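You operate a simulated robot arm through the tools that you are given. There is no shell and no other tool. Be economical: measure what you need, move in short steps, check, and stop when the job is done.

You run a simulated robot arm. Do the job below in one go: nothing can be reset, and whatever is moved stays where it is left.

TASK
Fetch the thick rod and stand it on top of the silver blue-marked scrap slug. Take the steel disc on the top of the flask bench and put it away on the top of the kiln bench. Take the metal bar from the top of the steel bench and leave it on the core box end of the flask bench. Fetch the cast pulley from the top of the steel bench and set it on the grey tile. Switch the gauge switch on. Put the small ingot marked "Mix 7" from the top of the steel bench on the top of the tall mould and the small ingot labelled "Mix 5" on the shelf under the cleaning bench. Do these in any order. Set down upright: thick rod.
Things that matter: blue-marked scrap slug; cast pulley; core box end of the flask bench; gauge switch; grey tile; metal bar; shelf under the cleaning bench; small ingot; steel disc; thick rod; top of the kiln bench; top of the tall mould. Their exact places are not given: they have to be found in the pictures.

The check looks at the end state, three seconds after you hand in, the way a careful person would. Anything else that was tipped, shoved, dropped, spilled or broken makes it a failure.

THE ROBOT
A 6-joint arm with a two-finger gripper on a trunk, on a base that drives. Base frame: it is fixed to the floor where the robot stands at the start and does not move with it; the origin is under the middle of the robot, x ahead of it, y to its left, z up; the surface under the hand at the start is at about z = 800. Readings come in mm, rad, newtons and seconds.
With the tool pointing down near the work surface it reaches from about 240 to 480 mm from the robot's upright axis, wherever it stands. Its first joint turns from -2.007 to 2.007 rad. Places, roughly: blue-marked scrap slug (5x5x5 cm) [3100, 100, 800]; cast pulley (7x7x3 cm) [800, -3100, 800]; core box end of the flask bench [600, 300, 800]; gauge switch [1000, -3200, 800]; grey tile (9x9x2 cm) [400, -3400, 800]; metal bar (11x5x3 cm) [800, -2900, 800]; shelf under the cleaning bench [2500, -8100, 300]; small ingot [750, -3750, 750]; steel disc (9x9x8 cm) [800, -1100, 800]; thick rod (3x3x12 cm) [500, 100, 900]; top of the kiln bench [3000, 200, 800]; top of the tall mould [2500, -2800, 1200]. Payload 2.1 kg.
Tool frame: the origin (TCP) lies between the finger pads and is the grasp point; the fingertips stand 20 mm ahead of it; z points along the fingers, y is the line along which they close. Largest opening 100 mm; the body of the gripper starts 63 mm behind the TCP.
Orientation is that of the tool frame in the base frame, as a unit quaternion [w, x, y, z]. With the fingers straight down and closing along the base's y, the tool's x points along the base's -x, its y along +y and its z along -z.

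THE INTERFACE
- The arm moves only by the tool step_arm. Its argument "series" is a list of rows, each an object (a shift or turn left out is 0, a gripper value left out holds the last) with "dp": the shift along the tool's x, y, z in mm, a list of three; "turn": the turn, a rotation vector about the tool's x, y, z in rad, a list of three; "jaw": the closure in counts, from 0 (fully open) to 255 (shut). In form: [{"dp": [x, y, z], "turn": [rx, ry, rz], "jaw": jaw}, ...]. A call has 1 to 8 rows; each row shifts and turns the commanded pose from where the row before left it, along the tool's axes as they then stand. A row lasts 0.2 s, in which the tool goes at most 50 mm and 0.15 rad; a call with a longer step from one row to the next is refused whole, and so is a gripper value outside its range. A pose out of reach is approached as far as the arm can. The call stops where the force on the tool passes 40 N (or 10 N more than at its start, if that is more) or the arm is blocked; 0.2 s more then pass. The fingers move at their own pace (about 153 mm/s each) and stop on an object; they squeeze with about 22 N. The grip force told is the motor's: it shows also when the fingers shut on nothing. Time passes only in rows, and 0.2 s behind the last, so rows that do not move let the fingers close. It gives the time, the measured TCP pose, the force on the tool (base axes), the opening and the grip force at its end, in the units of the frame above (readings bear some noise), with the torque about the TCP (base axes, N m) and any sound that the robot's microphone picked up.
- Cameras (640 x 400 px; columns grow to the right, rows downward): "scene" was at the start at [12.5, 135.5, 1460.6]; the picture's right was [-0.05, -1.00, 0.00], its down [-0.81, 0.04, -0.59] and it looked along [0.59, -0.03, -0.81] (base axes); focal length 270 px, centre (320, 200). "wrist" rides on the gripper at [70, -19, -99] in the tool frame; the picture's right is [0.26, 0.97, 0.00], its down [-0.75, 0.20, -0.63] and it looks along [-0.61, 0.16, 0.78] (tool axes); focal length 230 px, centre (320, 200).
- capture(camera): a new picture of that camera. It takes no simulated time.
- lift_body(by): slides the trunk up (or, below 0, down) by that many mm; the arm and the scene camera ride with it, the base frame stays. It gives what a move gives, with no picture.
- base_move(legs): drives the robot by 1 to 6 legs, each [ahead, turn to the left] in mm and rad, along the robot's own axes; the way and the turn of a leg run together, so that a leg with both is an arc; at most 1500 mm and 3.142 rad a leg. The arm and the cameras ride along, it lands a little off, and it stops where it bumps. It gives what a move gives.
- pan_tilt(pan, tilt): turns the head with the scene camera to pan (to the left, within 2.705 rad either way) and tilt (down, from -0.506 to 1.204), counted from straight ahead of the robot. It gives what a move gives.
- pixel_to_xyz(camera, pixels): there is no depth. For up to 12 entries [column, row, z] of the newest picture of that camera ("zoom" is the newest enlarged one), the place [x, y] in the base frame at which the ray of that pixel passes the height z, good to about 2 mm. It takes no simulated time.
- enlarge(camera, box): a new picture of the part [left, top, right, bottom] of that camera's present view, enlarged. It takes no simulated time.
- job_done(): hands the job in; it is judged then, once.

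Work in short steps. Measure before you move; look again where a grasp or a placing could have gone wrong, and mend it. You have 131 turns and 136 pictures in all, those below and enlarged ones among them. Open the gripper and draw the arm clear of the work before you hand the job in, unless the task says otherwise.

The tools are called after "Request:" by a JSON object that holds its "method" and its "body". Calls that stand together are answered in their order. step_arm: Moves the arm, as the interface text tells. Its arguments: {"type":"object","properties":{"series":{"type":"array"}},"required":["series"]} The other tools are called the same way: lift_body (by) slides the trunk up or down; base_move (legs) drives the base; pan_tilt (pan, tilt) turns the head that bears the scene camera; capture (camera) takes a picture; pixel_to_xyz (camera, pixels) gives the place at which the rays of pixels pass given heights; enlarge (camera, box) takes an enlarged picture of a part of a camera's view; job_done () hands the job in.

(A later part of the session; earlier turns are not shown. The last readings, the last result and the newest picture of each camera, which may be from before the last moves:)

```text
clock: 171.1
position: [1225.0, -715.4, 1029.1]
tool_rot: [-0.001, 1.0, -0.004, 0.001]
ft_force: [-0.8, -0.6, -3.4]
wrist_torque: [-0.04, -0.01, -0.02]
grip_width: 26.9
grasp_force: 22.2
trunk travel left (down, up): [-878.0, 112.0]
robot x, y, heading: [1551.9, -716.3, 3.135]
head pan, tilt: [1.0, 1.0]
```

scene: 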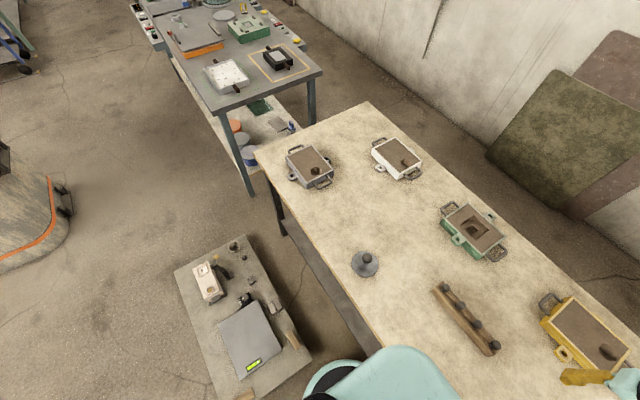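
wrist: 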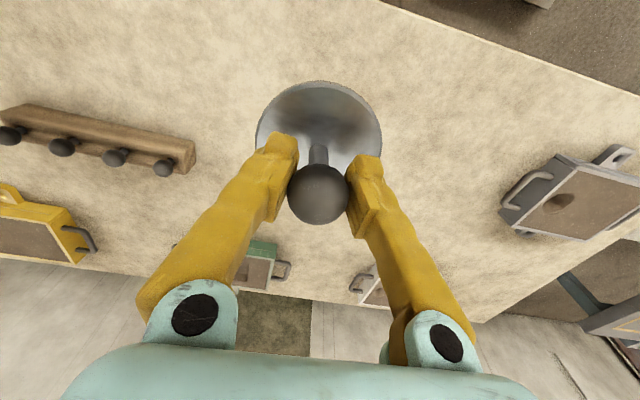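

The disc is held (≈3.5 N). I'll drive to the kiln bench and stop in front of the free area near (2950,130).

Request:
{"method": "base_move", "body": {"legs": [[0, 3.141], [1398, 0.005], [0, 1.57], [490, 0]]}}

Request:
{"method": "pan_tilt", "body": {"pan": 0.0, "tilt": 0.9}}

Request:
{"method": "capture", "body": {"camera": "scene"}}

Request:
{"method": "capture", "body": {"camera": "wrist"}}

```text
clock: 191.8
position: [2908.2, 157.4, 1029.3]
tool_rot: [-0.001, 0.724, -0.69, 0.002]
ft_force: [0.4, -1.2, -3.2]
wrist_torque: [-0.05, -0.03, -0.04]
grip_width: 26.7
grasp_force: 22.2
trunk travel left (down, up): [-878.0, 112.0]
robot x, y, heading: [2927.8, -165.8, 1.616]
head pan, tilt: [1.0, 1.0]
```

```text
clock: 193.1
position: [2907.2, 159.0, 1028.2]
tool_rot: [-0.001, 0.724, -0.69, 0.002]
ft_force: [-0.2, 0.3, -3.4]
wrist_torque: [-0.01, -0.01, 0.01]
grip_width: 26.8
grasp_force: 22.4
trunk travel left (down, up): [-878.0, 112.0]
robot x, y, heading: [2927.4, -171.7, 1.62]
head pan, tilt: [0.0, 0.901]
```

```text
69 pictures are left
```

scene: 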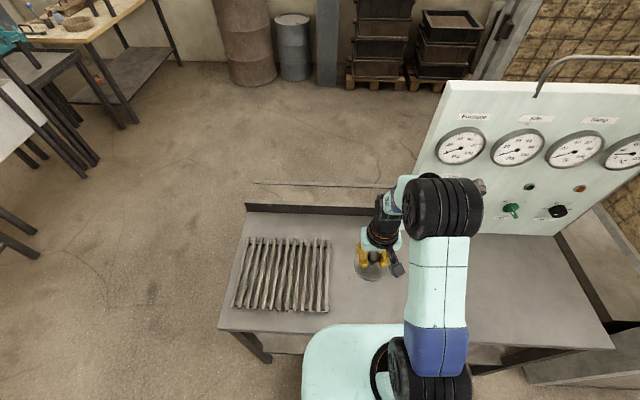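

```text
68 pictures are left
```

wrist: 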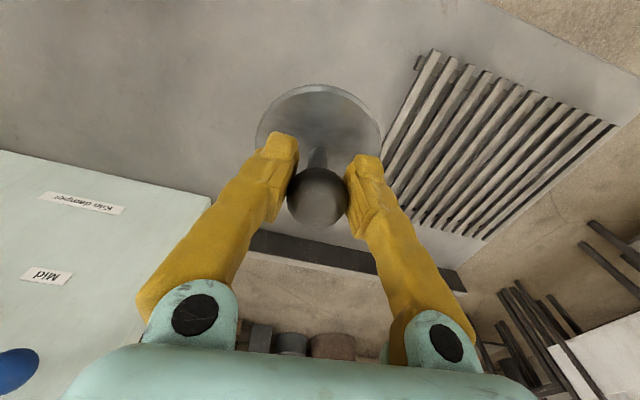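

TCP is at (2907,158) above free bench. I'll shift to about (2940,118) and lower with the trunk.

Request:
{"method": "step_arm", "body": {"series": [{"dp": [20, -16, 0]}, {"dp": [20, -16, 0]}, {"dp": [0, 0, 0]}]}}

Request:
{"method": "lift_body", "body": {"by": -155}}

Request:
{"method": "capture", "body": {"camera": "wrist"}}

```text
clock: 193.9
position: [2942.8, 119.8, 1029.1]
tool_rot: [0.0, 0.724, -0.69, 0.003]
ft_force: [0.2, -0.5, -3.3]
wrist_torque: [-0.02, 0.0, -0.04]
grip_width: 26.5
grasp_force: 21.9
trunk travel left (down, up): [-878.0, 112.0]
robot x, y, heading: [2930.4, -167.8, 1.617]
head pan, tilt: [0.0, 0.901]
```

```text
clock: 195.7
position: [2942.6, 119.4, 873.8]
tool_rot: [-0.001, 0.723, -0.691, 0.001]
ft_force: [-1.0, 0.3, -3.2]
wrist_torque: [-0.03, 0.03, -0.02]
grip_width: 26.8
grasp_force: 22.0
trunk travel left (down, up): [-723.0, 267.0]
robot x, y, heading: [2924.4, -167.0, 1.615]
head pan, tilt: [0.0, 0.901]
```

```text
67 pictures are left
```

wrist: 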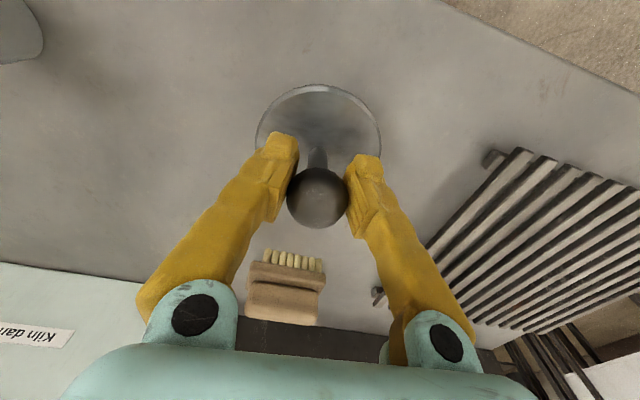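

Free space below the disc. I'll lower in small steps until contact, about 15 mm.

Request:
{"method": "step_arm", "body": {"series": [{"dp": [0, 0, 5]}, {"dp": [0, 0, 4]}, {"dp": [0, 0, 3]}, {"dp": [0, 0, 0]}]}}

Request:
{"method": "step_arm", "body": {"series": [{"dp": [0, 0, 1.5]}, {"dp": [0, 0, 1.5]}, {"dp": [0, 0, 0]}]}}

```text
clock: 196.7
position: [2943.4, 120.1, 862.2]
tool_rot: [-0.001, 0.724, -0.69, 0.002]
ft_force: [0.5, -0.6, -3.5]
wrist_torque: [-0.01, 0.01, 0.01]
grip_width: 26.8
grasp_force: 22.4
trunk travel left (down, up): [-723.0, 267.0]
robot x, y, heading: [2923.3, -169.7, 1.617]
head pan, tilt: [0.0, 0.901]
```

```text
clock: 197.5
position: [2942.2, 120.1, 859.0]
tool_rot: [0.0, 0.724, -0.69, 0.003]
ft_force: [-0.5, 0.1, -3.4]
wrist_torque: [0.01, 0.01, -0.01]
grip_width: 26.8
grasp_force: 22.4
trunk travel left (down, up): [-723.0, 267.0]
robot x, y, heading: [2925.6, -167.4, 1.622]
head pan, tilt: [0.0, 0.901]
```

Not yet touching; a few more mm.

Request:
{"method": "step_arm", "body": {"series": [{"dp": [0, 0, 1]}, {"dp": [0, 0, 1]}, {"dp": [0, 0, 0]}]}}

Request:
{"method": "step_arm", "body": {"series": [{"dp": [0, 0, 1]}, {"dp": [0, 0, 1]}, {"dp": [0, 0, 0]}]}}

```text
clock: 198.3
position: [2943.2, 119.8, 857.9]
tool_rot: [-0.001, 0.724, -0.69, 0.002]
ft_force: [-0.2, 0.3, -0.2]
wrist_torque: [0.09, -0.13, 0.02]
grip_width: 26.9
grasp_force: 22.4
trunk travel left (down, up): [-723.0, 267.0]
robot x, y, heading: [2928.4, -167.5, 1.612]
head pan, tilt: [0.0, 0.901]
```

```text
clock: 199.1
position: [2942.7, 119.3, 855.0]
tool_rot: [-0.002, 0.724, -0.69, 0.001]
ft_force: [-2.4, 2.4, 9.5]
wrist_torque: [0.2, 0.01, 0.0]
grip_width: 26.2
grasp_force: 21.7
trunk travel left (down, up): [-723.0, 267.0]
robot x, y, heading: [2926.4, -165.9, 1.616]
head pan, tilt: [0.0, 0.901]
```

Contact is made. I'll open, rise with the trunk, and check both kiln bench items.

Request:
{"method": "step_arm", "body": {"series": [{"dp": [0, 0, -1], "jaw": 200}, {"dp": [0, 0, 0], "jaw": 100}, {"dp": [0, 0, 0]}]}}

Request:
{"method": "lift_body", "body": {"by": 160}}

Request:
{"method": "base_move", "body": {"legs": [[-450, 0]]}}

Request:
{"method": "pan_tilt", "body": {"pan": -0.15, "tilt": 0.7}}

Request:
{"method": "capture", "body": {"camera": "scene"}}

```text
clock: 199.9
position: [2942.6, 119.7, 856.6]
tool_rot: [-0.001, 0.724, -0.69, 0.002]
ft_force: [0.9, 0.2, 0.5]
wrist_torque: [-0.02, -0.02, -0.03]
grip_width: 61.2
grasp_force: 0.2
trunk travel left (down, up): [-723.0, 267.0]
robot x, y, heading: [2926.0, -168.6, 1.62]
head pan, tilt: [0.0, 0.901]
```

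```text
clock: 201.7
position: [2942.8, 120.0, 1016.3]
tool_rot: [-0.001, 0.724, -0.69, 0.002]
ft_force: [-0.7, -0.5, 0.7]
wrist_torque: [-0.02, -0.01, 0.02]
grip_width: 60.9
grasp_force: 0.1
trunk travel left (down, up): [-883.0, 107.0]
robot x, y, heading: [2924.2, -166.8, 1.617]
head pan, tilt: [0.0, 0.901]
```

```text
clock: 204.4
position: [2964.1, -329.7, 1015.3]
tool_rot: [0.001, 0.723, -0.69, 0.003]
ft_force: [-0.6, 0.7, 1.0]
wrist_torque: [-0.01, -0.04, 0.04]
grip_width: 60.8
grasp_force: 0.0
trunk travel left (down, up): [-883.0, 107.0]
robot x, y, heading: [2948.1, -619.3, 1.617]
head pan, tilt: [0.0, 0.901]
```

```text
clock: 205.2
position: [2964.9, -329.6, 1017.5]
tool_rot: [-0.001, 0.723, -0.691, 0.002]
ft_force: [0.5, 0.4, 0.7]
wrist_torque: [0.01, 0.0, 0.03]
grip_width: 60.9
grasp_force: 0.1
trunk travel left (down, up): [-883.0, 107.0]
robot x, y, heading: [2948.3, -619.5, 1.616]
head pan, tilt: [-0.15, 0.7]
```

```text
66 pictures are left
```

scene: 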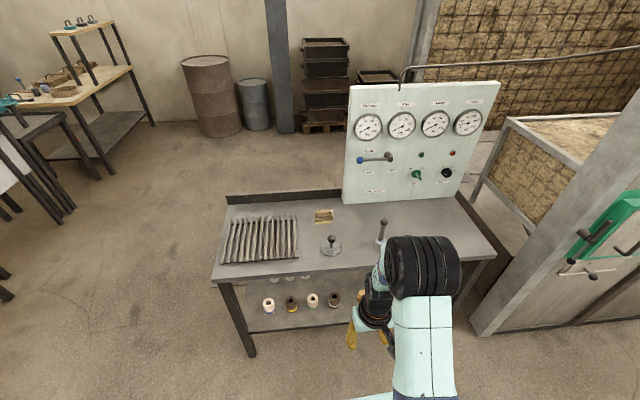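

Both kiln bench items stand well (disc (331,245), rod (382,232)). I'll drive to the steel bench's far side, facing it near y≈−3050.

Request:
{"method": "base_move", "body": {"legs": [[-556, 0], [0, 2.202], [1500, 0], [460, 0], [0, 0.894], [650, 0]]}}

Request:
{"method": "base_move", "body": {"legs": [[0, -1.571]]}}

Request:
{"method": "pan_tilt", "body": {"pan": 0.0, "tilt": 0.9}}

Request:
{"method": "capture", "body": {"camera": "scene"}}

```text
clock: 228.5
position: [1342.8, -3313.7, 1016.7]
tool_rot: [-0.002, 0.72, 0.694, 0.0]
ft_force: [0.5, -0.7, -1.4]
wrist_torque: [0.01, 0.02, -0.01]
grip_width: 60.7
grasp_force: 0.1
trunk travel left (down, up): [-883.0, 107.0]
robot x, y, heading: [1382.2, -3026.8, -1.608]
head pan, tilt: [-0.15, 0.7]
```

```text
clock: 232.8
position: [1097.4, -2985.9, 1016.5]
tool_rot: [-0.002, 1.0, -0.023, 0.0]
ft_force: [-0.8, 0.2, 0.2]
wrist_torque: [-0.01, 0.02, 0.01]
grip_width: 60.7
grasp_force: 0.1
trunk travel left (down, up): [-883.0, 107.0]
robot x, y, heading: [1383.8, -3027.0, 3.092]
head pan, tilt: [-0.15, 0.7]
```

```text
clock: 233.5
position: [1097.4, -2985.7, 1017.9]
tool_rot: [-0.001, 1.0, -0.024, 0.0]
ft_force: [0.3, 0.6, 0.0]
wrist_torque: [0.0, 0.03, -0.01]
grip_width: 60.6
grasp_force: 0.0
trunk travel left (down, up): [-883.0, 107.0]
robot x, y, heading: [1382.3, -3029.4, 3.1]
head pan, tilt: [0.0, 0.901]
```

```text
65 pictures are left
```

scene: 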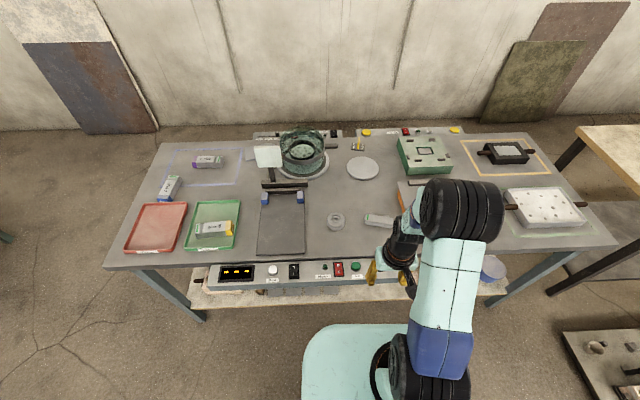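

The control panel is at (320,270). I'll zoom in to read its labels and on the bar and pulley.

Request:
{"method": "enlarge", "body": {"camera": "scene", "box": [210, 255, 370, 290]}}

Request:
{"method": "enlarge", "body": {"camera": "scene", "box": [310, 190, 430, 290]}}

Request:
{"method": "pixel_to_xyz", "body": {"camera": "scene", "pixels": [[294, 271, 800], [340, 268, 800], [336, 221, 815], [379, 221, 815], [320, 262, 800], [320, 280, 760], [214, 228, 825], [294, 271, 770]]}}

```text
4.00 times, centred on (290, 272) of scene
```

zoom: 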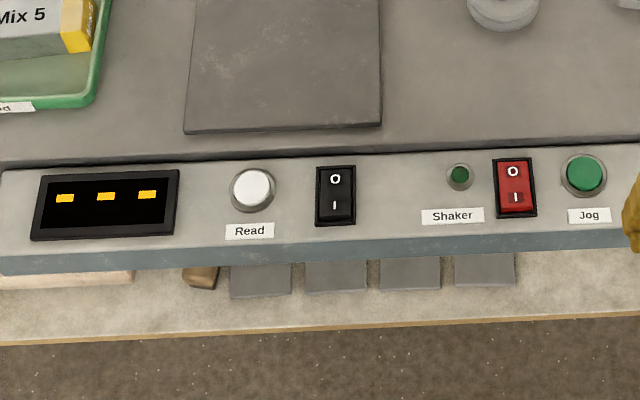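

```text
4.00 times, centred on (370, 240) of scene
```

zoom: 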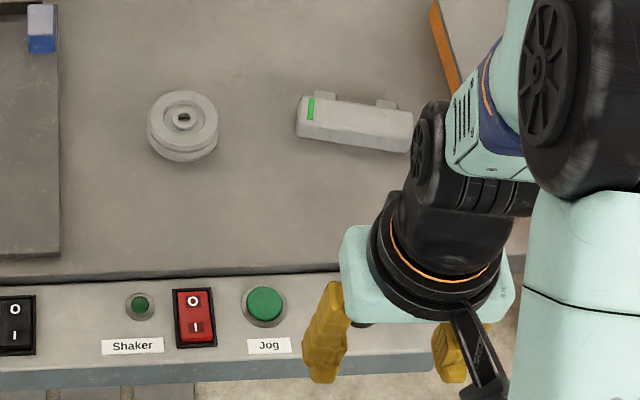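

```text
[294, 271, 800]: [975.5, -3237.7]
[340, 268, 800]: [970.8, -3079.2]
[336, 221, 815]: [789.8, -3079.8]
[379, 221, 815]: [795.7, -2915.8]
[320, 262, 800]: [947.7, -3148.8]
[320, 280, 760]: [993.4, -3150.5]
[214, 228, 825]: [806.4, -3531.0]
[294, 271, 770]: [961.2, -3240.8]
```

The black rocker by the gauge display at about (975,−3238) is the gauge switch, with "O" away from me and "I" toward me. I'll move closed fingers above it and look with the wrist camera.

Request:
{"method": "step_arm", "body": {"series": [{"dp": [-17, 43, 0], "jaw": 255}, {"dp": [-17, 43, 0]}, {"dp": [-17, 43, 0]}, {"dp": [-17, 43, 0]}, {"dp": [-17, 43, 0]}, {"dp": [-16, 41, 0]}, {"dp": [0, 0, 45]}, {"dp": [0, 0, 45]}]}}

Request:
{"method": "capture", "body": {"camera": "wrist"}}

Request:
{"method": "enlarge", "body": {"camera": "scene", "box": [240, 230, 340, 300]}}

```text
clock: 235.3
position: [985.7, -3235.2, 924.1]
tool_rot: [-0.001, 1.0, -0.023, 0.002]
ft_force: [0.2, 0.4, -0.8]
wrist_torque: [0.02, -0.01, 0.0]
grip_width: 0.2
grasp_force: 22.1
trunk travel left (down, up): [-883.0, 107.0]
robot x, y, heading: [1380.7, -3025.7, 3.097]
head pan, tilt: [0.0, 0.901]
```

```text
62 pictures are left
```

wrist: 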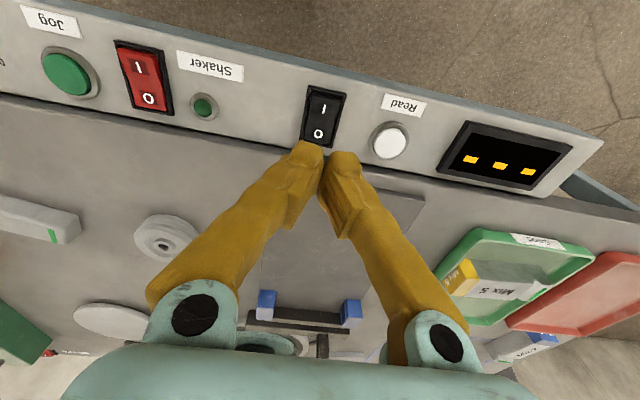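

```text
5.71 times, centred on (290, 265) of scene
```

zoom: 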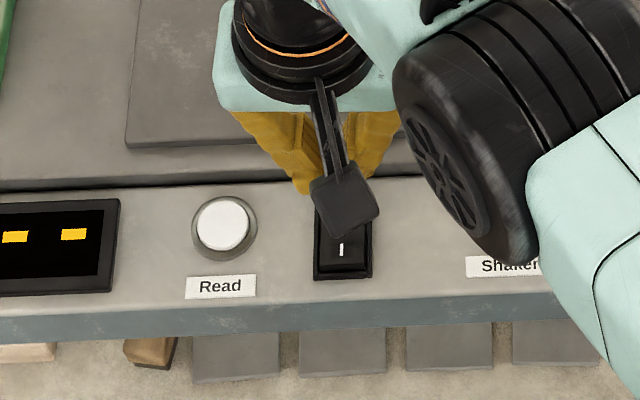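

I'll triangulate the switch height: wrist centre (324,120), "I" at (325,106), "O" at (318,134).

Request:
{"method": "pixel_to_xyz", "body": {"camera": "wrist", "pixels": [[324, 119, 800], [324, 119, 780], [324, 119, 760], [325, 106, 800], [325, 106, 780], [318, 134, 800], [318, 134, 780]]}}

Request:
{"method": "enlarge", "body": {"camera": "wrist", "box": [290, 70, 370, 150]}}

```text
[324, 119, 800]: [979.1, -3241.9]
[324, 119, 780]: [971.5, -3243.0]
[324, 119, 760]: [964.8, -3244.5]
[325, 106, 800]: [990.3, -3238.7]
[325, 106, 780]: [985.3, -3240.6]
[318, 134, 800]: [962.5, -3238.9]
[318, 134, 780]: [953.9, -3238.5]
```

```text
5.00 times, centred on (330, 110) of wrist
```

zoom: 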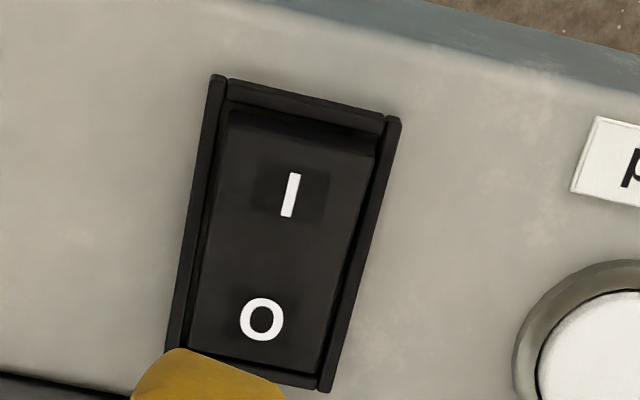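

The "I" end (toward +x) looks raised, so the switch is off. I'll position the fingertips over the I end (990,−3240) and descend to a tip height of about 822.

Request:
{"method": "step_arm", "body": {"series": [{"dp": [5, 5, 20]}, {"dp": [0, 0, 20]}, {"dp": [0, 0, 20]}, {"dp": [0, 0, 20]}, {"dp": [0, 0, 0]}]}}

Request:
{"method": "enlarge", "body": {"camera": "wrist", "box": [240, 70, 400, 230]}}

```text
clock: 236.5
position: [1001.3, -3234.5, 851.7]
tool_rot: [-0.002, 1.0, -0.024, 0.001]
ft_force: [-0.1, 0.5, 0.1]
wrist_torque: [-0.01, -0.01, -0.01]
grip_width: 0.1
grasp_force: 21.9
out of reach, approached as far as the arm can: row 3, 4
trunk travel left (down, up): [-883.0, 107.0]
robot x, y, heading: [1381.8, -3027.3, 3.097]
head pan, tilt: [0.0, 0.901]
```

```text
2.50 times, centred on (320, 150) of wrist
```

zoom: 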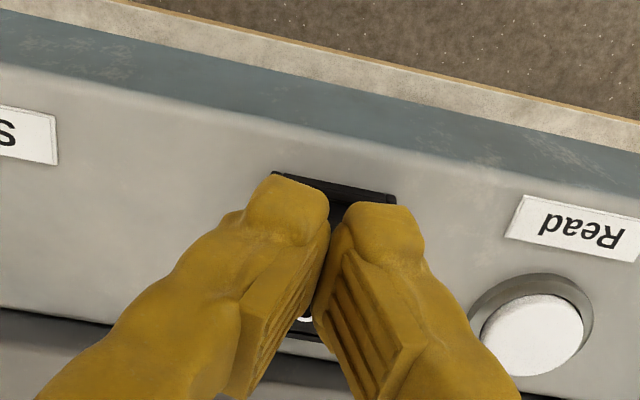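

The trunk is too high for this reach. I'll raise the arm and lower the trunk by 130 mm, then check alignment.

Request:
{"method": "step_arm", "body": {"series": [{"dp": [0, 0, -40]}, {"dp": [0, 0, -40]}, {"dp": [0, 0, -42]}, {"dp": [0, 0, 0]}]}}

Request:
{"method": "lift_body", "body": {"by": -120}}

Request:
{"method": "enlarge", "body": {"camera": "wrist", "box": [240, 70, 400, 230]}}

```text
clock: 237.5
position: [1000.0, -3233.7, 973.8]
tool_rot: [-0.001, 1.0, -0.024, 0.001]
ft_force: [-0.3, 0.3, -0.2]
wrist_torque: [0.06, 0.02, -0.02]
grip_width: 0.0
grasp_force: 22.0
trunk travel left (down, up): [-883.0, 107.0]
robot x, y, heading: [1384.7, -3028.6, 3.09]
head pan, tilt: [0.0, 0.901]
```

```text
clock: 239.0
position: [1001.6, -3235.7, 852.5]
tool_rot: [-0.002, 1.0, -0.024, 0.0]
ft_force: [0.2, 0.4, -0.7]
wrist_torque: [0.0, -0.01, -0.01]
grip_width: 0.0
grasp_force: 22.1
trunk travel left (down, up): [-763.0, 227.0]
robot x, y, heading: [1379.0, -3031.1, 3.096]
head pan, tilt: [0.0, 0.901]
```

```text
2.50 times, centred on (320, 150) of wrist
```

zoom: 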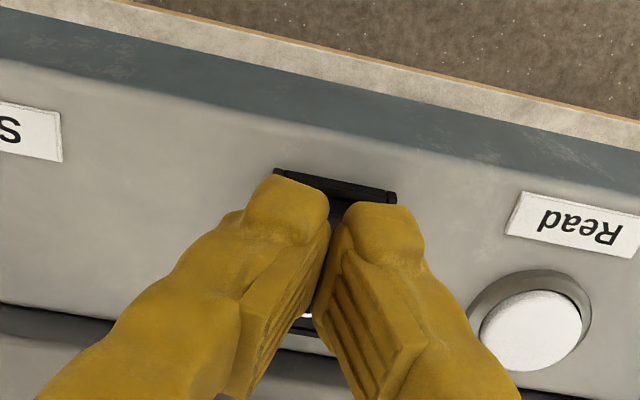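

I'll shift −9 in x and −4.5 in y, and lower to tip ≈ 814.

Request:
{"method": "step_arm", "body": {"series": [{"dp": [-9, 5, 5]}, {"dp": [0, 0, 7]}, {"dp": [0, 0, 6]}, {"dp": [0, 0, 0]}]}}

Request:
{"method": "enlarge", "body": {"camera": "wrist", "box": [240, 70, 400, 230]}}

Request:
{"method": "enlarge", "body": {"camera": "scene", "box": [250, 210, 350, 280]}}

```text
clock: 240.0
position: [991.2, -3236.7, 836.1]
tool_rot: [-0.001, 1.0, -0.024, 0.001]
ft_force: [-0.3, 0.5, -0.3]
wrist_torque: [0.01, -0.02, -0.02]
grip_width: 0.0
grasp_force: 21.6
trunk travel left (down, up): [-763.0, 227.0]
robot x, y, heading: [1382.7, -3028.8, 3.097]
head pan, tilt: [0.0, 0.901]
```

```text
2.50 times, centred on (320, 150) of wrist
```

zoom: 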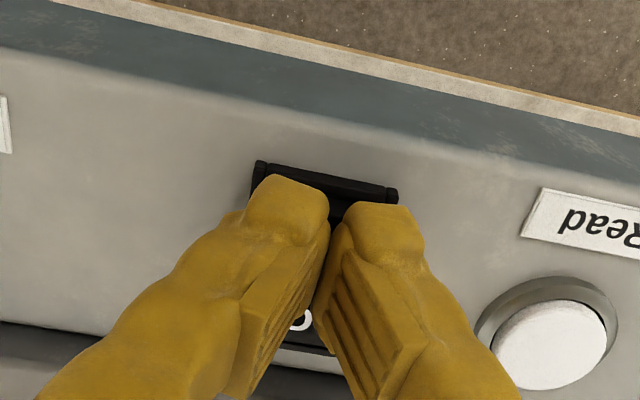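

```text
5.71 times, centred on (300, 245) of scene
```

zoom: 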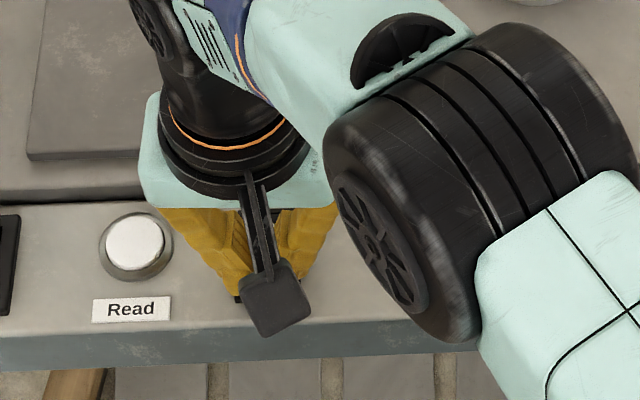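

Aligned within about 2 mm. I'll press down in small steps and watch the force and sound.

Request:
{"method": "step_arm", "body": {"series": [{"dp": [0, -2, 4]}, {"dp": [0, 0, 4]}, {"dp": [0, 0, 3]}, {"dp": [0, 0, 0]}]}}

Request:
{"method": "step_arm", "body": {"series": [{"dp": [0, 0, 2]}, {"dp": [0, 0, 2]}, {"dp": [0, 0, 2]}, {"dp": [0, 0, 2]}, {"dp": [0, 0, 2]}, {"dp": [0, 0, 2]}, {"dp": [0, 0, 0]}]}}

Request:
{"method": "enlarge", "body": {"camera": "wrist", "box": [240, 70, 400, 230]}}

```text
clock: 240.8
position: [993.1, -3237.3, 832.4]
tool_rot: [0.004, 1.0, -0.022, -0.007]
ft_force: [8.7, 2.1, 21.7]
wrist_torque: [0.11, 0.06, -0.12]
grip_width: 6.0
grasp_force: 28.8
trunk travel left (down, up): [-763.0, 227.0]
robot x, y, heading: [1380.4, -3030.0, 3.096]
head pan, tilt: [0.0, 0.901]
stopped in row 3: the force on the tool passed its limit at 45 N (the readings are from after the stop); the commanded pose is now the measured one
```

```text
clock: 241.3
position: [992.8, -3237.2, 831.1]
tool_rot: [0.006, 1.0, -0.021, -0.01]
ft_force: [11.3, 4.6, 27.4]
wrist_torque: [0.14, 0.11, -0.07]
grip_width: 5.7
grasp_force: 29.3
trunk travel left (down, up): [-763.0, 227.0]
robot x, y, heading: [1385.0, -3027.3, 3.097]
head pan, tilt: [0.0, 0.901]
stopped in row 2: the force on the tool passed its limit at 42 N (the readings are from after the stop); the commanded pose is now the measured one
```

```text
2.50 times, centred on (320, 150) of wrist
```

zoom: 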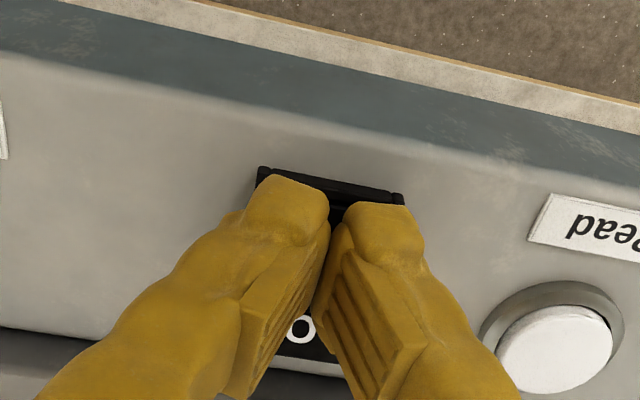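

Contact came at tip ≈ 811 with over 40 N and no click reported. I'll rise and inspect the rocker.

Request:
{"method": "step_arm", "body": {"series": [{"dp": [0, 0, -30]}, {"dp": [0, 0, -40]}, {"dp": [-40, 0, 0]}, {"dp": [0, 0, 0]}]}}

Request:
{"method": "capture", "body": {"camera": "wrist"}}

```text
clock: 242.3
position: [954.1, -3234.0, 897.7]
tool_rot: [0.003, 1.0, -0.022, -0.007]
ft_force: [0.3, -0.1, 1.1]
wrist_torque: [0.0, 0.0, 0.0]
grip_width: 0.0
grasp_force: 29.2
out of reach, approached as far as the arm can: row 3
trunk travel left (down, up): [-763.0, 227.0]
robot x, y, heading: [1385.9, -3026.5, 3.093]
head pan, tilt: [0.0, 0.901]
```

```text
54 pictures are left
```

wrist: 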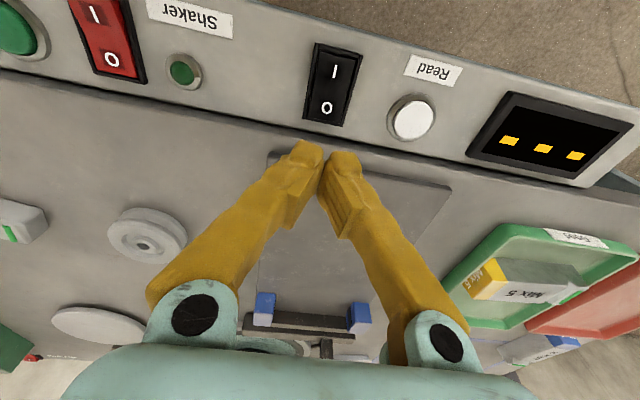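

Request:
{"method": "enlarge", "body": {"camera": "wrist", "box": [290, 30, 380, 135]}}

Request:
{"method": "enlarge", "body": {"camera": "wrist", "box": [70, 0, 160, 100]}}

Request:
{"method": "pixel_to_xyz", "body": {"camera": "wrist", "pixels": [[334, 72, 805], [326, 108, 805], [340, 48, 805], [324, 122, 805], [134, 221, 830], [8, 215, 815]]}}

```text
3.81 times, centred on (335, 82) of wrist
```

zoom: 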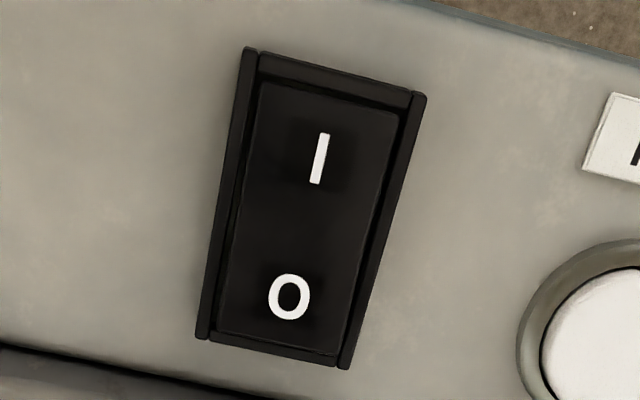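

```text
4.00 times, centred on (115, 50) of wrist
```

zoom: 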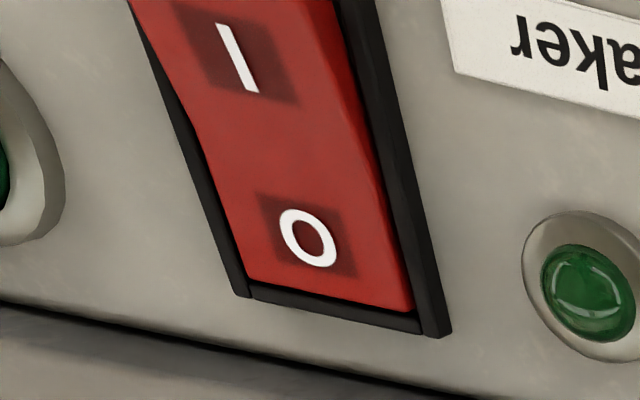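

```text
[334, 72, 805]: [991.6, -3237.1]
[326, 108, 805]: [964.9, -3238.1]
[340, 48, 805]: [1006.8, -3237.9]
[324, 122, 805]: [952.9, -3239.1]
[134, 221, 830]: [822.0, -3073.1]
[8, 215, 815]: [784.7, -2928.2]
```

The rocker looks changed but I'm not sure. I'll compare it with the untouched red rocker in the scene view.

Request:
{"method": "pan_tilt", "body": {"pan": 0.3, "tilt": 0.9}}

Request:
{"method": "capture", "body": {"camera": "scene"}}

Request:
{"method": "enlarge", "body": {"camera": "wrist", "box": [60, 0, 160, 60]}}

```text
clock: 243.1
position: [952.4, -3235.5, 898.5]
tool_rot: [0.003, 1.0, -0.023, -0.007]
ft_force: [-1.2, 0.1, 0.1]
wrist_torque: [0.05, 0.0, -0.02]
grip_width: 0.0
grasp_force: 29.9
trunk travel left (down, up): [-763.0, 227.0]
robot x, y, heading: [1380.3, -3028.5, 3.096]
head pan, tilt: [0.3, 0.901]
```

```text
51 pictures are left
```

scene: 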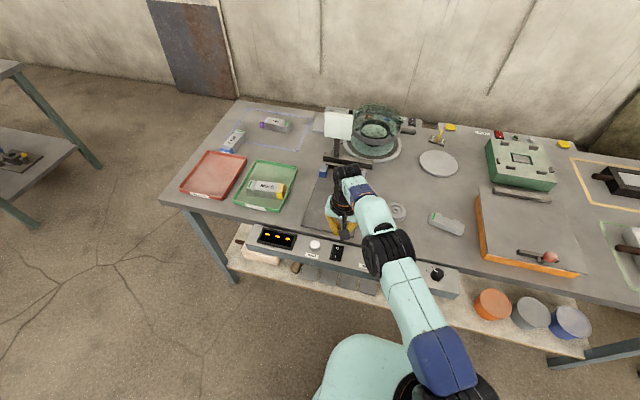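

```text
6.40 times, centred on (110, 30) of wrist
```

zoom: 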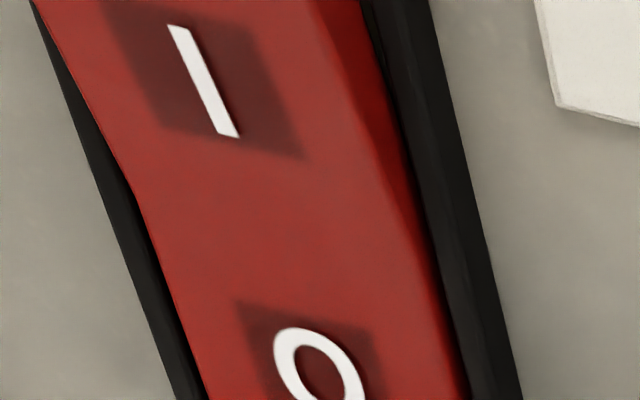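

The red rocker is off, with its I end raised and side face visible. I'll zoom in as closely on the black one.

Request:
{"method": "enlarge", "body": {"camera": "wrist", "box": [295, 35, 375, 85]}}

Request:
{"method": "enlarge", "body": {"camera": "scene", "box": [310, 230, 370, 270]}}

```text
8.00 times, centred on (335, 60) of wrist
```

zoom: 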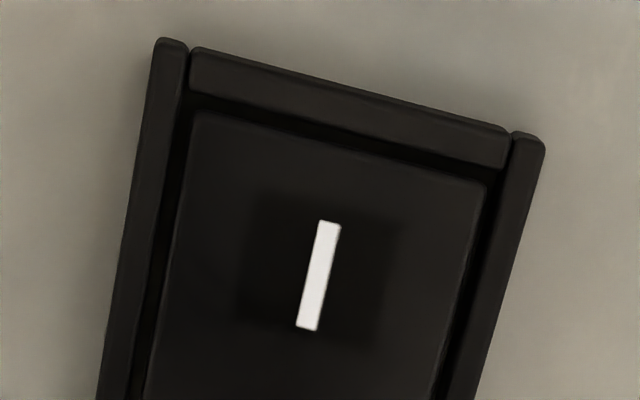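

```text
10.00 times, centred on (340, 250) of scene
```

zoom: 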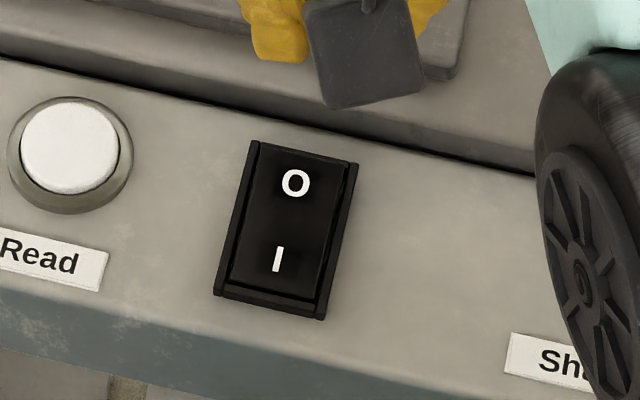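

The I end is now sunk in its bezel, so the switch is on. Next I'll raise the arm and move it north over the bar, then turn the tool 90° so the fingers close across the bar.

Request:
{"method": "step_arm", "body": {"series": [{"dp": [5, -40, -14], "jaw": 50}, {"dp": [5, -40, -14]}, {"dp": [5, -40, -14]}, {"dp": [0, -40, -14]}, {"dp": [0, -40, -14]}, {"dp": [0, -40, -14]}, {"dp": [0, -40, -14]}, {"dp": [0, -40, 0]}]}}

Request:
{"method": "step_arm", "body": {"series": [{"turn": [0, 0, 0.15]}, {"turn": [0, 0, 0.15]}, {"turn": [0, 0, 0.15]}, {"turn": [0, 0, 0.15]}, {"turn": [0, 0, 0.15]}, {"turn": [0, 0, 0.15]}, {"turn": [0, 0, 0.15]}, {"turn": [0, 0, 0.15]}]}}

Request:
{"method": "step_arm", "body": {"series": [{"turn": [0, 0, 0.15]}, {"turn": [0, 0, 0.15]}, {"turn": [0, 0, 0.07]}, {"dp": [0, 0, 0]}]}}

Request:
{"method": "base_move", "body": {"legs": [[140, 0]]}}

Request:
{"method": "capture", "body": {"camera": "wrist"}}

```text
clock: 244.9
position: [982.2, -2913.5, 994.2]
tool_rot: [0.004, 1.0, -0.022, -0.005]
ft_force: [0.4, 0.1, 0.1]
wrist_torque: [-0.02, 0.02, 0.02]
grip_width: 80.2
grasp_force: 0.0
trunk travel left (down, up): [-763.0, 227.0]
robot x, y, heading: [1381.3, -3026.2, 3.097]
head pan, tilt: [0.3, 0.901]
```

```text
clock: 246.7
position: [982.7, -2915.7, 994.6]
tool_rot: [0.007, 0.812, -0.584, -0.003]
ft_force: [0.2, 0.2, 0.5]
wrist_torque: [-0.04, 0.02, -0.02]
grip_width: 80.4
grasp_force: 0.1
trunk travel left (down, up): [-763.0, 227.0]
robot x, y, heading: [1381.3, -3028.9, 3.098]
head pan, tilt: [0.3, 0.901]
```

```text
clock: 247.7
position: [983.1, -2915.3, 993.5]
tool_rot: [-0.007, -0.692, 0.722, 0.002]
ft_force: [0.2, -0.6, -0.4]
wrist_torque: [-0.02, -0.01, -0.02]
grip_width: 80.4
grasp_force: 0.1
trunk travel left (down, up): [-763.0, 227.0]
robot x, y, heading: [1381.0, -3028.8, 3.097]
head pan, tilt: [0.3, 0.901]
```

```text
clock: 249.0
position: [842.3, -2910.1, 993.3]
tool_rot: [-0.008, -0.692, 0.722, 0.003]
ft_force: [0.2, -0.8, -0.4]
wrist_torque: [0.0, 0.0, 0.0]
grip_width: 80.4
grasp_force: 0.1
trunk travel left (down, up): [-763.0, 227.0]
robot x, y, heading: [1241.6, -3023.0, 3.093]
head pan, tilt: [0.3, 0.901]
```

```text
47 pictures are left
```

wrist: 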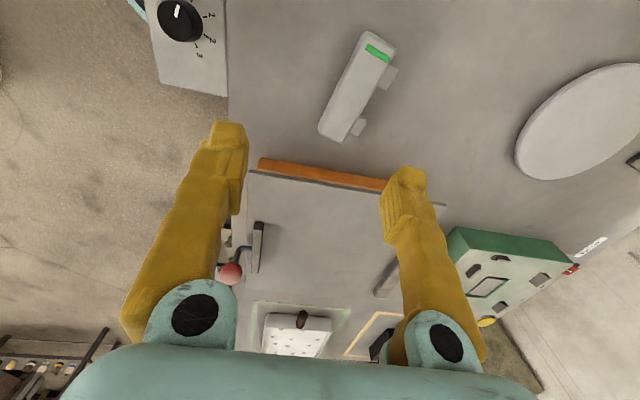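

The bar lies at wrist (378,42) to (331,135), with its feet on the −x side. I'll measure its ends and corners at the top height.

Request:
{"method": "pixel_to_xyz", "body": {"camera": "wrist", "pixels": [[379, 41, 830], [331, 134, 830], [363, 31, 830], [396, 46, 830], [318, 127, 830], [345, 141, 830], [362, 128, 805], [392, 76, 805], [397, 78, 800]]}}

Request:
{"method": "enlarge", "body": {"camera": "wrist", "box": [290, 20, 420, 150]}}

```text
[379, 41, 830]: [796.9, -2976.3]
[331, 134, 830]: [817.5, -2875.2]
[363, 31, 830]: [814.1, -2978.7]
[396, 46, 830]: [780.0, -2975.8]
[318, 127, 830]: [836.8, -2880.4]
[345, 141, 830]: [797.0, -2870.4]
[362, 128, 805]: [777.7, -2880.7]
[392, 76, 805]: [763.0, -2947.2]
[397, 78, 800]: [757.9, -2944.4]
```

```text
3.08 times, centred on (355, 85) of wrist
```

zoom: 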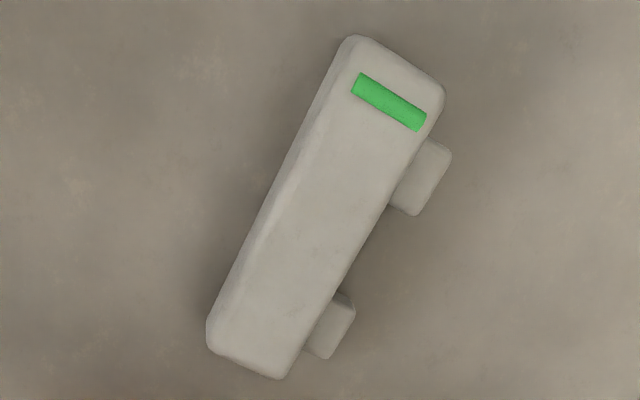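

The bar's body centre is about (808,−2918) between the lugs, tilted 0.15 rad. I'll align, descend to z≈850 and look.

Request:
{"method": "step_arm", "body": {"series": [{"dp": [9.4, 33.1, 0]}, {"turn": [0, 0, 0.15]}, {"dp": [0, 0, 40]}, {"dp": [0, 0, 40]}, {"dp": [0, 0, 40]}, {"dp": [0, 0, 23]}, {"dp": [0, 0, 0]}]}}

Request:
{"method": "capture", "body": {"camera": "wrist"}}

```text
clock: 250.6
position: [807.8, -2917.6, 852.7]
tool_rot: [-0.008, -0.636, 0.772, 0.001]
ft_force: [-0.6, -0.3, 0.0]
wrist_torque: [-0.03, 0.0, -0.03]
grip_width: 80.4
grasp_force: 0.1
trunk travel left (down, up): [-763.0, 227.0]
robot x, y, heading: [1243.4, -3022.9, 3.093]
head pan, tilt: [0.3, 0.901]
```

```text
45 pictures are left
```

wrist: 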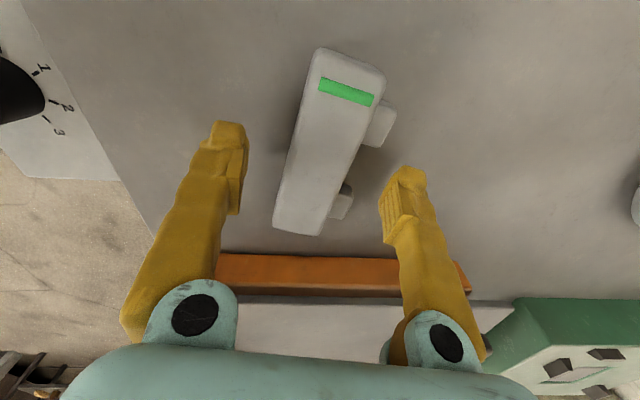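

The grip point (320,160) falls between the lugs and is centred. I'll descend 28 mm and close.

Request:
{"method": "step_arm", "body": {"series": [{"dp": [0, 0, 14]}, {"dp": [0, 0, 14]}, {"dp": [0, 0, 0], "jaw": 255}, {"dp": [0, 0, 0]}, {"dp": [0, 0, 0]}]}}

Request:
{"method": "lift_body", "body": {"by": 170}}

Request:
{"method": "capture", "body": {"camera": "wrist"}}

```text
clock: 251.1
position: [804.6, -2918.1, 839.9]
tool_rot: [-0.011, -0.635, 0.772, 0.007]
ft_force: [2.4, 0.0, 16.7]
wrist_torque: [-0.12, -0.85, -0.01]
grip_width: 83.6
grasp_force: 3.3
trunk travel left (down, up): [-763.0, 227.0]
robot x, y, heading: [1244.5, -3018.6, 3.097]
head pan, tilt: [0.3, 0.901]
stopped in row 2: the force on the tool passed its limit at 58 N (the readings are from after the stop); the commanded pose is now the measured one
```

```text
clock: 253.0
position: [802.5, -2917.1, 1007.4]
tool_rot: [-0.011, -0.636, 0.771, 0.006]
ft_force: [0.4, 1.0, -0.9]
wrist_torque: [-0.04, -0.04, 0.01]
grip_width: 80.3
grasp_force: 0.0
trunk travel left (down, up): [-933.0, 57.0]
robot x, y, heading: [1246.6, -3022.8, 3.091]
head pan, tilt: [0.3, 0.901]
```

```text
44 pictures are left
```

wrist: 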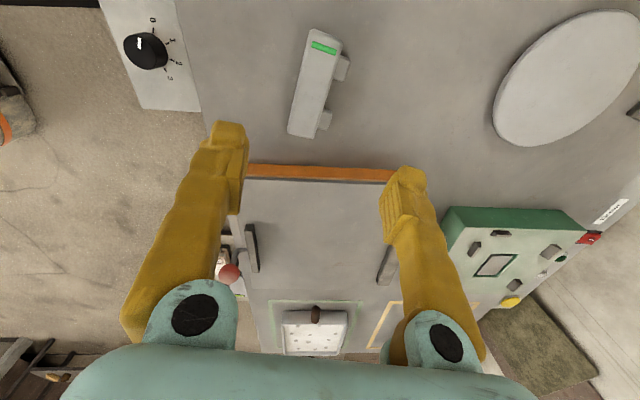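

The left finger touched the surface at tip ≈ 819, so the bench may be higher than 800. I'll triangulate the height from this higher view: bar ends (326,36) and (302,134).

Request:
{"method": "pixel_to_xyz", "body": {"camera": "wrist", "pixels": [[302, 134, 810], [302, 134, 830], [302, 134, 850], [326, 35, 810], [326, 35, 830], [326, 35, 850], [289, 131, 830], [315, 138, 830], [310, 28, 830], [342, 42, 830]]}}

Request:
{"method": "pan_tilt", "body": {"pan": 0.1, "tilt": 1.0}}

Request:
{"method": "capture", "body": {"camera": "scene"}}

```text
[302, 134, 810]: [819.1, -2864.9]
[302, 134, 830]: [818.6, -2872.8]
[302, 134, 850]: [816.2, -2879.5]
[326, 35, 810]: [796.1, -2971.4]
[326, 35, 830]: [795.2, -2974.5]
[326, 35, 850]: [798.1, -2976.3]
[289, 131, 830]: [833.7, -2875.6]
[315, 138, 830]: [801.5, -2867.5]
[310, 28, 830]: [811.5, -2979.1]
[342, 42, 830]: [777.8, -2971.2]
```

```text
clock: 253.8
position: [803.3, -2915.9, 1007.9]
tool_rot: [-0.01, -0.636, 0.772, 0.006]
ft_force: [0.0, -0.4, 0.2]
wrist_torque: [-0.01, 0.03, -0.01]
grip_width: 80.5
grasp_force: 0.0
trunk travel left (down, up): [-933.0, 57.0]
robot x, y, heading: [1242.8, -3020.3, 3.094]
head pan, tilt: [0.099, 1.0]
```

```text
43 pictures are left
```

scene: 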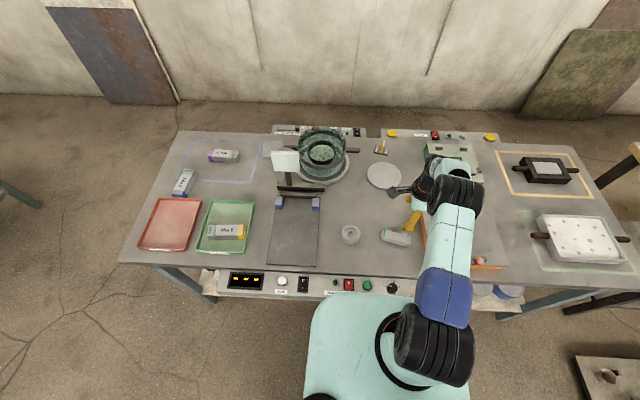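

I'll use the scene view to fix the height: the bar centre has x≈807 from the wrist (insensitive to z), and its scene pixel is (397,236).

Request:
{"method": "enlarge", "body": {"camera": "scene", "box": [330, 205, 430, 265]}}

Request:
{"method": "pixel_to_xyz", "body": {"camera": "scene", "pixels": [[397, 236, 810], [397, 236, 830], [397, 236, 850], [397, 236, 870], [351, 233, 830], [351, 233, 850]]}}

```text
6.40 times, centred on (380, 235) of scene
```

zoom: 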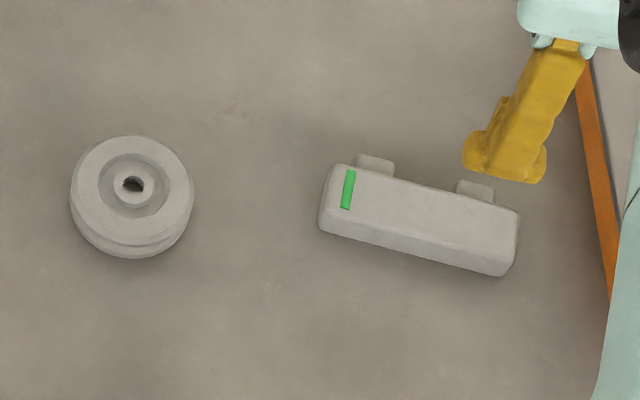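

```text
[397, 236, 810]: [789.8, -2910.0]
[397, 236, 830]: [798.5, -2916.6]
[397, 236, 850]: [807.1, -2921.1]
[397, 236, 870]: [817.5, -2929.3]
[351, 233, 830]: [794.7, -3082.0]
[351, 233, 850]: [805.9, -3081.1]
```

The bar top is ≈850, so this bench's surface is ≈819. I'll level the tool, centre it, lower the trunk 140 mm, descend to TCP ≈845 and close.

Request:
{"method": "step_arm", "body": {"series": [{"dp": [2, -4, 0], "turn": [0.0233, -0.0093, 0]}, {"dp": [0, 0, 0]}]}}

Request:
{"method": "lift_body", "body": {"by": -140}}

Request:
{"method": "step_arm", "body": {"series": [{"dp": [0, 0, 12]}, {"dp": [0, 0, 10]}, {"dp": [0, 0, 0], "jaw": 255}, {"dp": [0, 0, 0]}, {"dp": [0, 0, 0]}]}}

Request:
{"method": "lift_body", "body": {"by": 170}}

Request:
{"method": "capture", "body": {"camera": "wrist"}}

```text
clock: 254.3
position: [807.3, -2919.5, 1006.6]
tool_rot: [0.001, -0.636, 0.771, 0.0]
ft_force: [-0.3, 0.0, 0.4]
wrist_torque: [-0.01, 0.03, -0.02]
grip_width: 80.6
grasp_force: 0.1
trunk travel left (down, up): [-933.0, 57.0]
robot x, y, heading: [1241.3, -3020.6, 3.098]
head pan, tilt: [0.099, 1.0]
```

```text
clock: 256.0
position: [807.8, -2920.0, 868.0]
tool_rot: [0.001, -0.635, 0.772, 0.0]
ft_force: [-0.3, 0.1, 0.5]
wrist_torque: [-0.02, -0.01, 0.0]
grip_width: 80.5
grasp_force: 0.1
trunk travel left (down, up): [-793.0, 197.0]
robot x, y, heading: [1246.2, -3024.1, 3.095]
head pan, tilt: [0.099, 1.0]
```

```text
clock: 257.2
position: [806.1, -2920.4, 846.2]
tool_rot: [0.001, -0.636, 0.772, -0.001]
ft_force: [0.0, -0.2, -0.6]
wrist_torque: [0.0, 0.02, -0.04]
grip_width: 33.1
grasp_force: 22.1
trunk travel left (down, up): [-793.0, 197.0]
robot x, y, heading: [1242.7, -3021.3, 3.096]
head pan, tilt: [0.099, 1.0]
```

```text
clock: 259.1
position: [807.4, -2918.8, 1015.3]
tool_rot: [0.001, -0.636, 0.772, -0.001]
ft_force: [-0.4, -1.1, -2.5]
wrist_torque: [0.04, 0.0, -0.03]
grip_width: 33.2
grasp_force: 22.5
trunk travel left (down, up): [-963.0, 27.0]
robot x, y, heading: [1243.1, -3019.6, 3.094]
head pan, tilt: [0.099, 1.0]
```

```text
41 pictures are left
```

wrist: 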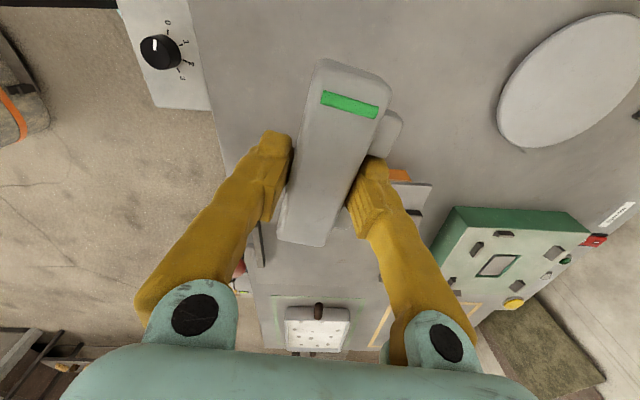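

The bar is held. I'll drive between platform and mould and around to the flask bench's far side at its core-box end.

Request:
{"method": "base_move", "body": {"legs": [[-300, 0], [0, -1.523], [610, 0], [0, -0.82], [560, 0], [0, 0.82]]}}

Request:
{"method": "base_move", "body": {"legs": [[1240, 0], [0, 0.478], [1195, 0], [0, 1.093]]}}

Request:
{"method": "pan_tilt", "body": {"pan": 0.0, "tilt": 0.8}}

Request:
{"method": "capture", "body": {"camera": "scene"}}

```text
clock: 275.0
position: [2013.8, -1597.6, 1015.2]
tool_rot: [0.0, 0.069, 0.998, -0.001]
ft_force: [0.4, 0.6, -2.7]
wrist_torque: [0.01, 0.0, -0.03]
grip_width: 33.1
grasp_force: 22.1
trunk travel left (down, up): [-963.0, 27.0]
robot x, y, heading: [1941.2, -2039.9, 1.581]
head pan, tilt: [0.099, 1.0]
```

```text
clock: 291.1
position: [934.5, 357.1, 1015.5]
tool_rot: [0.001, -0.649, 0.761, 0.0]
ft_force: [0.1, -0.3, -1.8]
wrist_torque: [-0.02, -0.02, 0.03]
grip_width: 33.2
grasp_force: 21.7
trunk travel left (down, up): [-963.0, 27.0]
robot x, y, heading: [1371.6, 271.5, 3.13]
head pan, tilt: [0.099, 1.0]
```

```text
clock: 291.8
position: [935.3, 357.1, 1015.8]
tool_rot: [0.002, -0.649, 0.761, -0.001]
ft_force: [0.7, -0.2, -2.3]
wrist_torque: [0.0, -0.01, 0.01]
grip_width: 33.0
grasp_force: 21.8
trunk travel left (down, up): [-963.0, 27.0]
robot x, y, heading: [1374.0, 271.3, 3.13]
head pan, tilt: [0.0, 0.799]
```

```text
40 pictures are left
```

scene: 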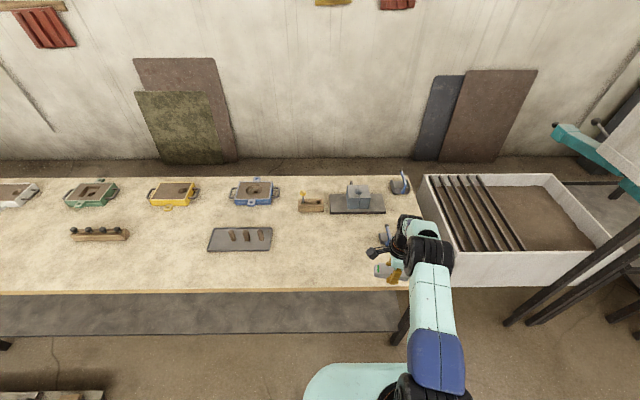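

The region between the tray and the small dustpan is free. I'll measure the landmarks to choose the spot.

Request:
{"method": "pixel_to_xyz", "body": {"camera": "scene", "pixels": [[380, 240, 800], [330, 213, 800], [386, 213, 800], [345, 240, 800], [350, 288, 800], [410, 288, 800], [400, 180, 800], [270, 250, 800]]}}

Request:
{"method": "base_move", "body": {"legs": [[250, 0]]}}

Request:
{"method": "capture", "body": {"camera": "wrist"}}

```text
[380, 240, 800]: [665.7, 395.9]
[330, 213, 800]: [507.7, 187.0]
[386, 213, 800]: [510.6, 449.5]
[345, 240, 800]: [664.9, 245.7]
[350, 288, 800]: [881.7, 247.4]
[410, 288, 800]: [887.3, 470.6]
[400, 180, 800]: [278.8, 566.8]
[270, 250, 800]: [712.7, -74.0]
```

```text
clock: 293.6
position: [689.9, 360.1, 1016.9]
tool_rot: [0.001, -0.648, 0.761, 0.001]
ft_force: [0.2, 0.1, -2.1]
wrist_torque: [0.02, 0.02, -0.01]
grip_width: 32.9
grasp_force: 22.4
trunk travel left (down, up): [-963.0, 27.0]
robot x, y, heading: [1127.1, 271.2, 3.126]
head pan, tilt: [0.0, 0.799]
```

```text
39 pictures are left
```

wrist: 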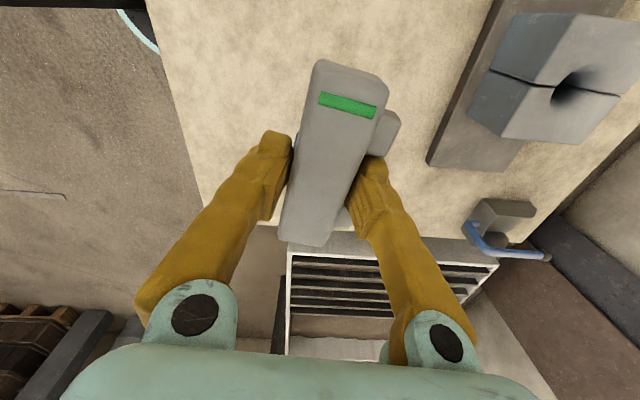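

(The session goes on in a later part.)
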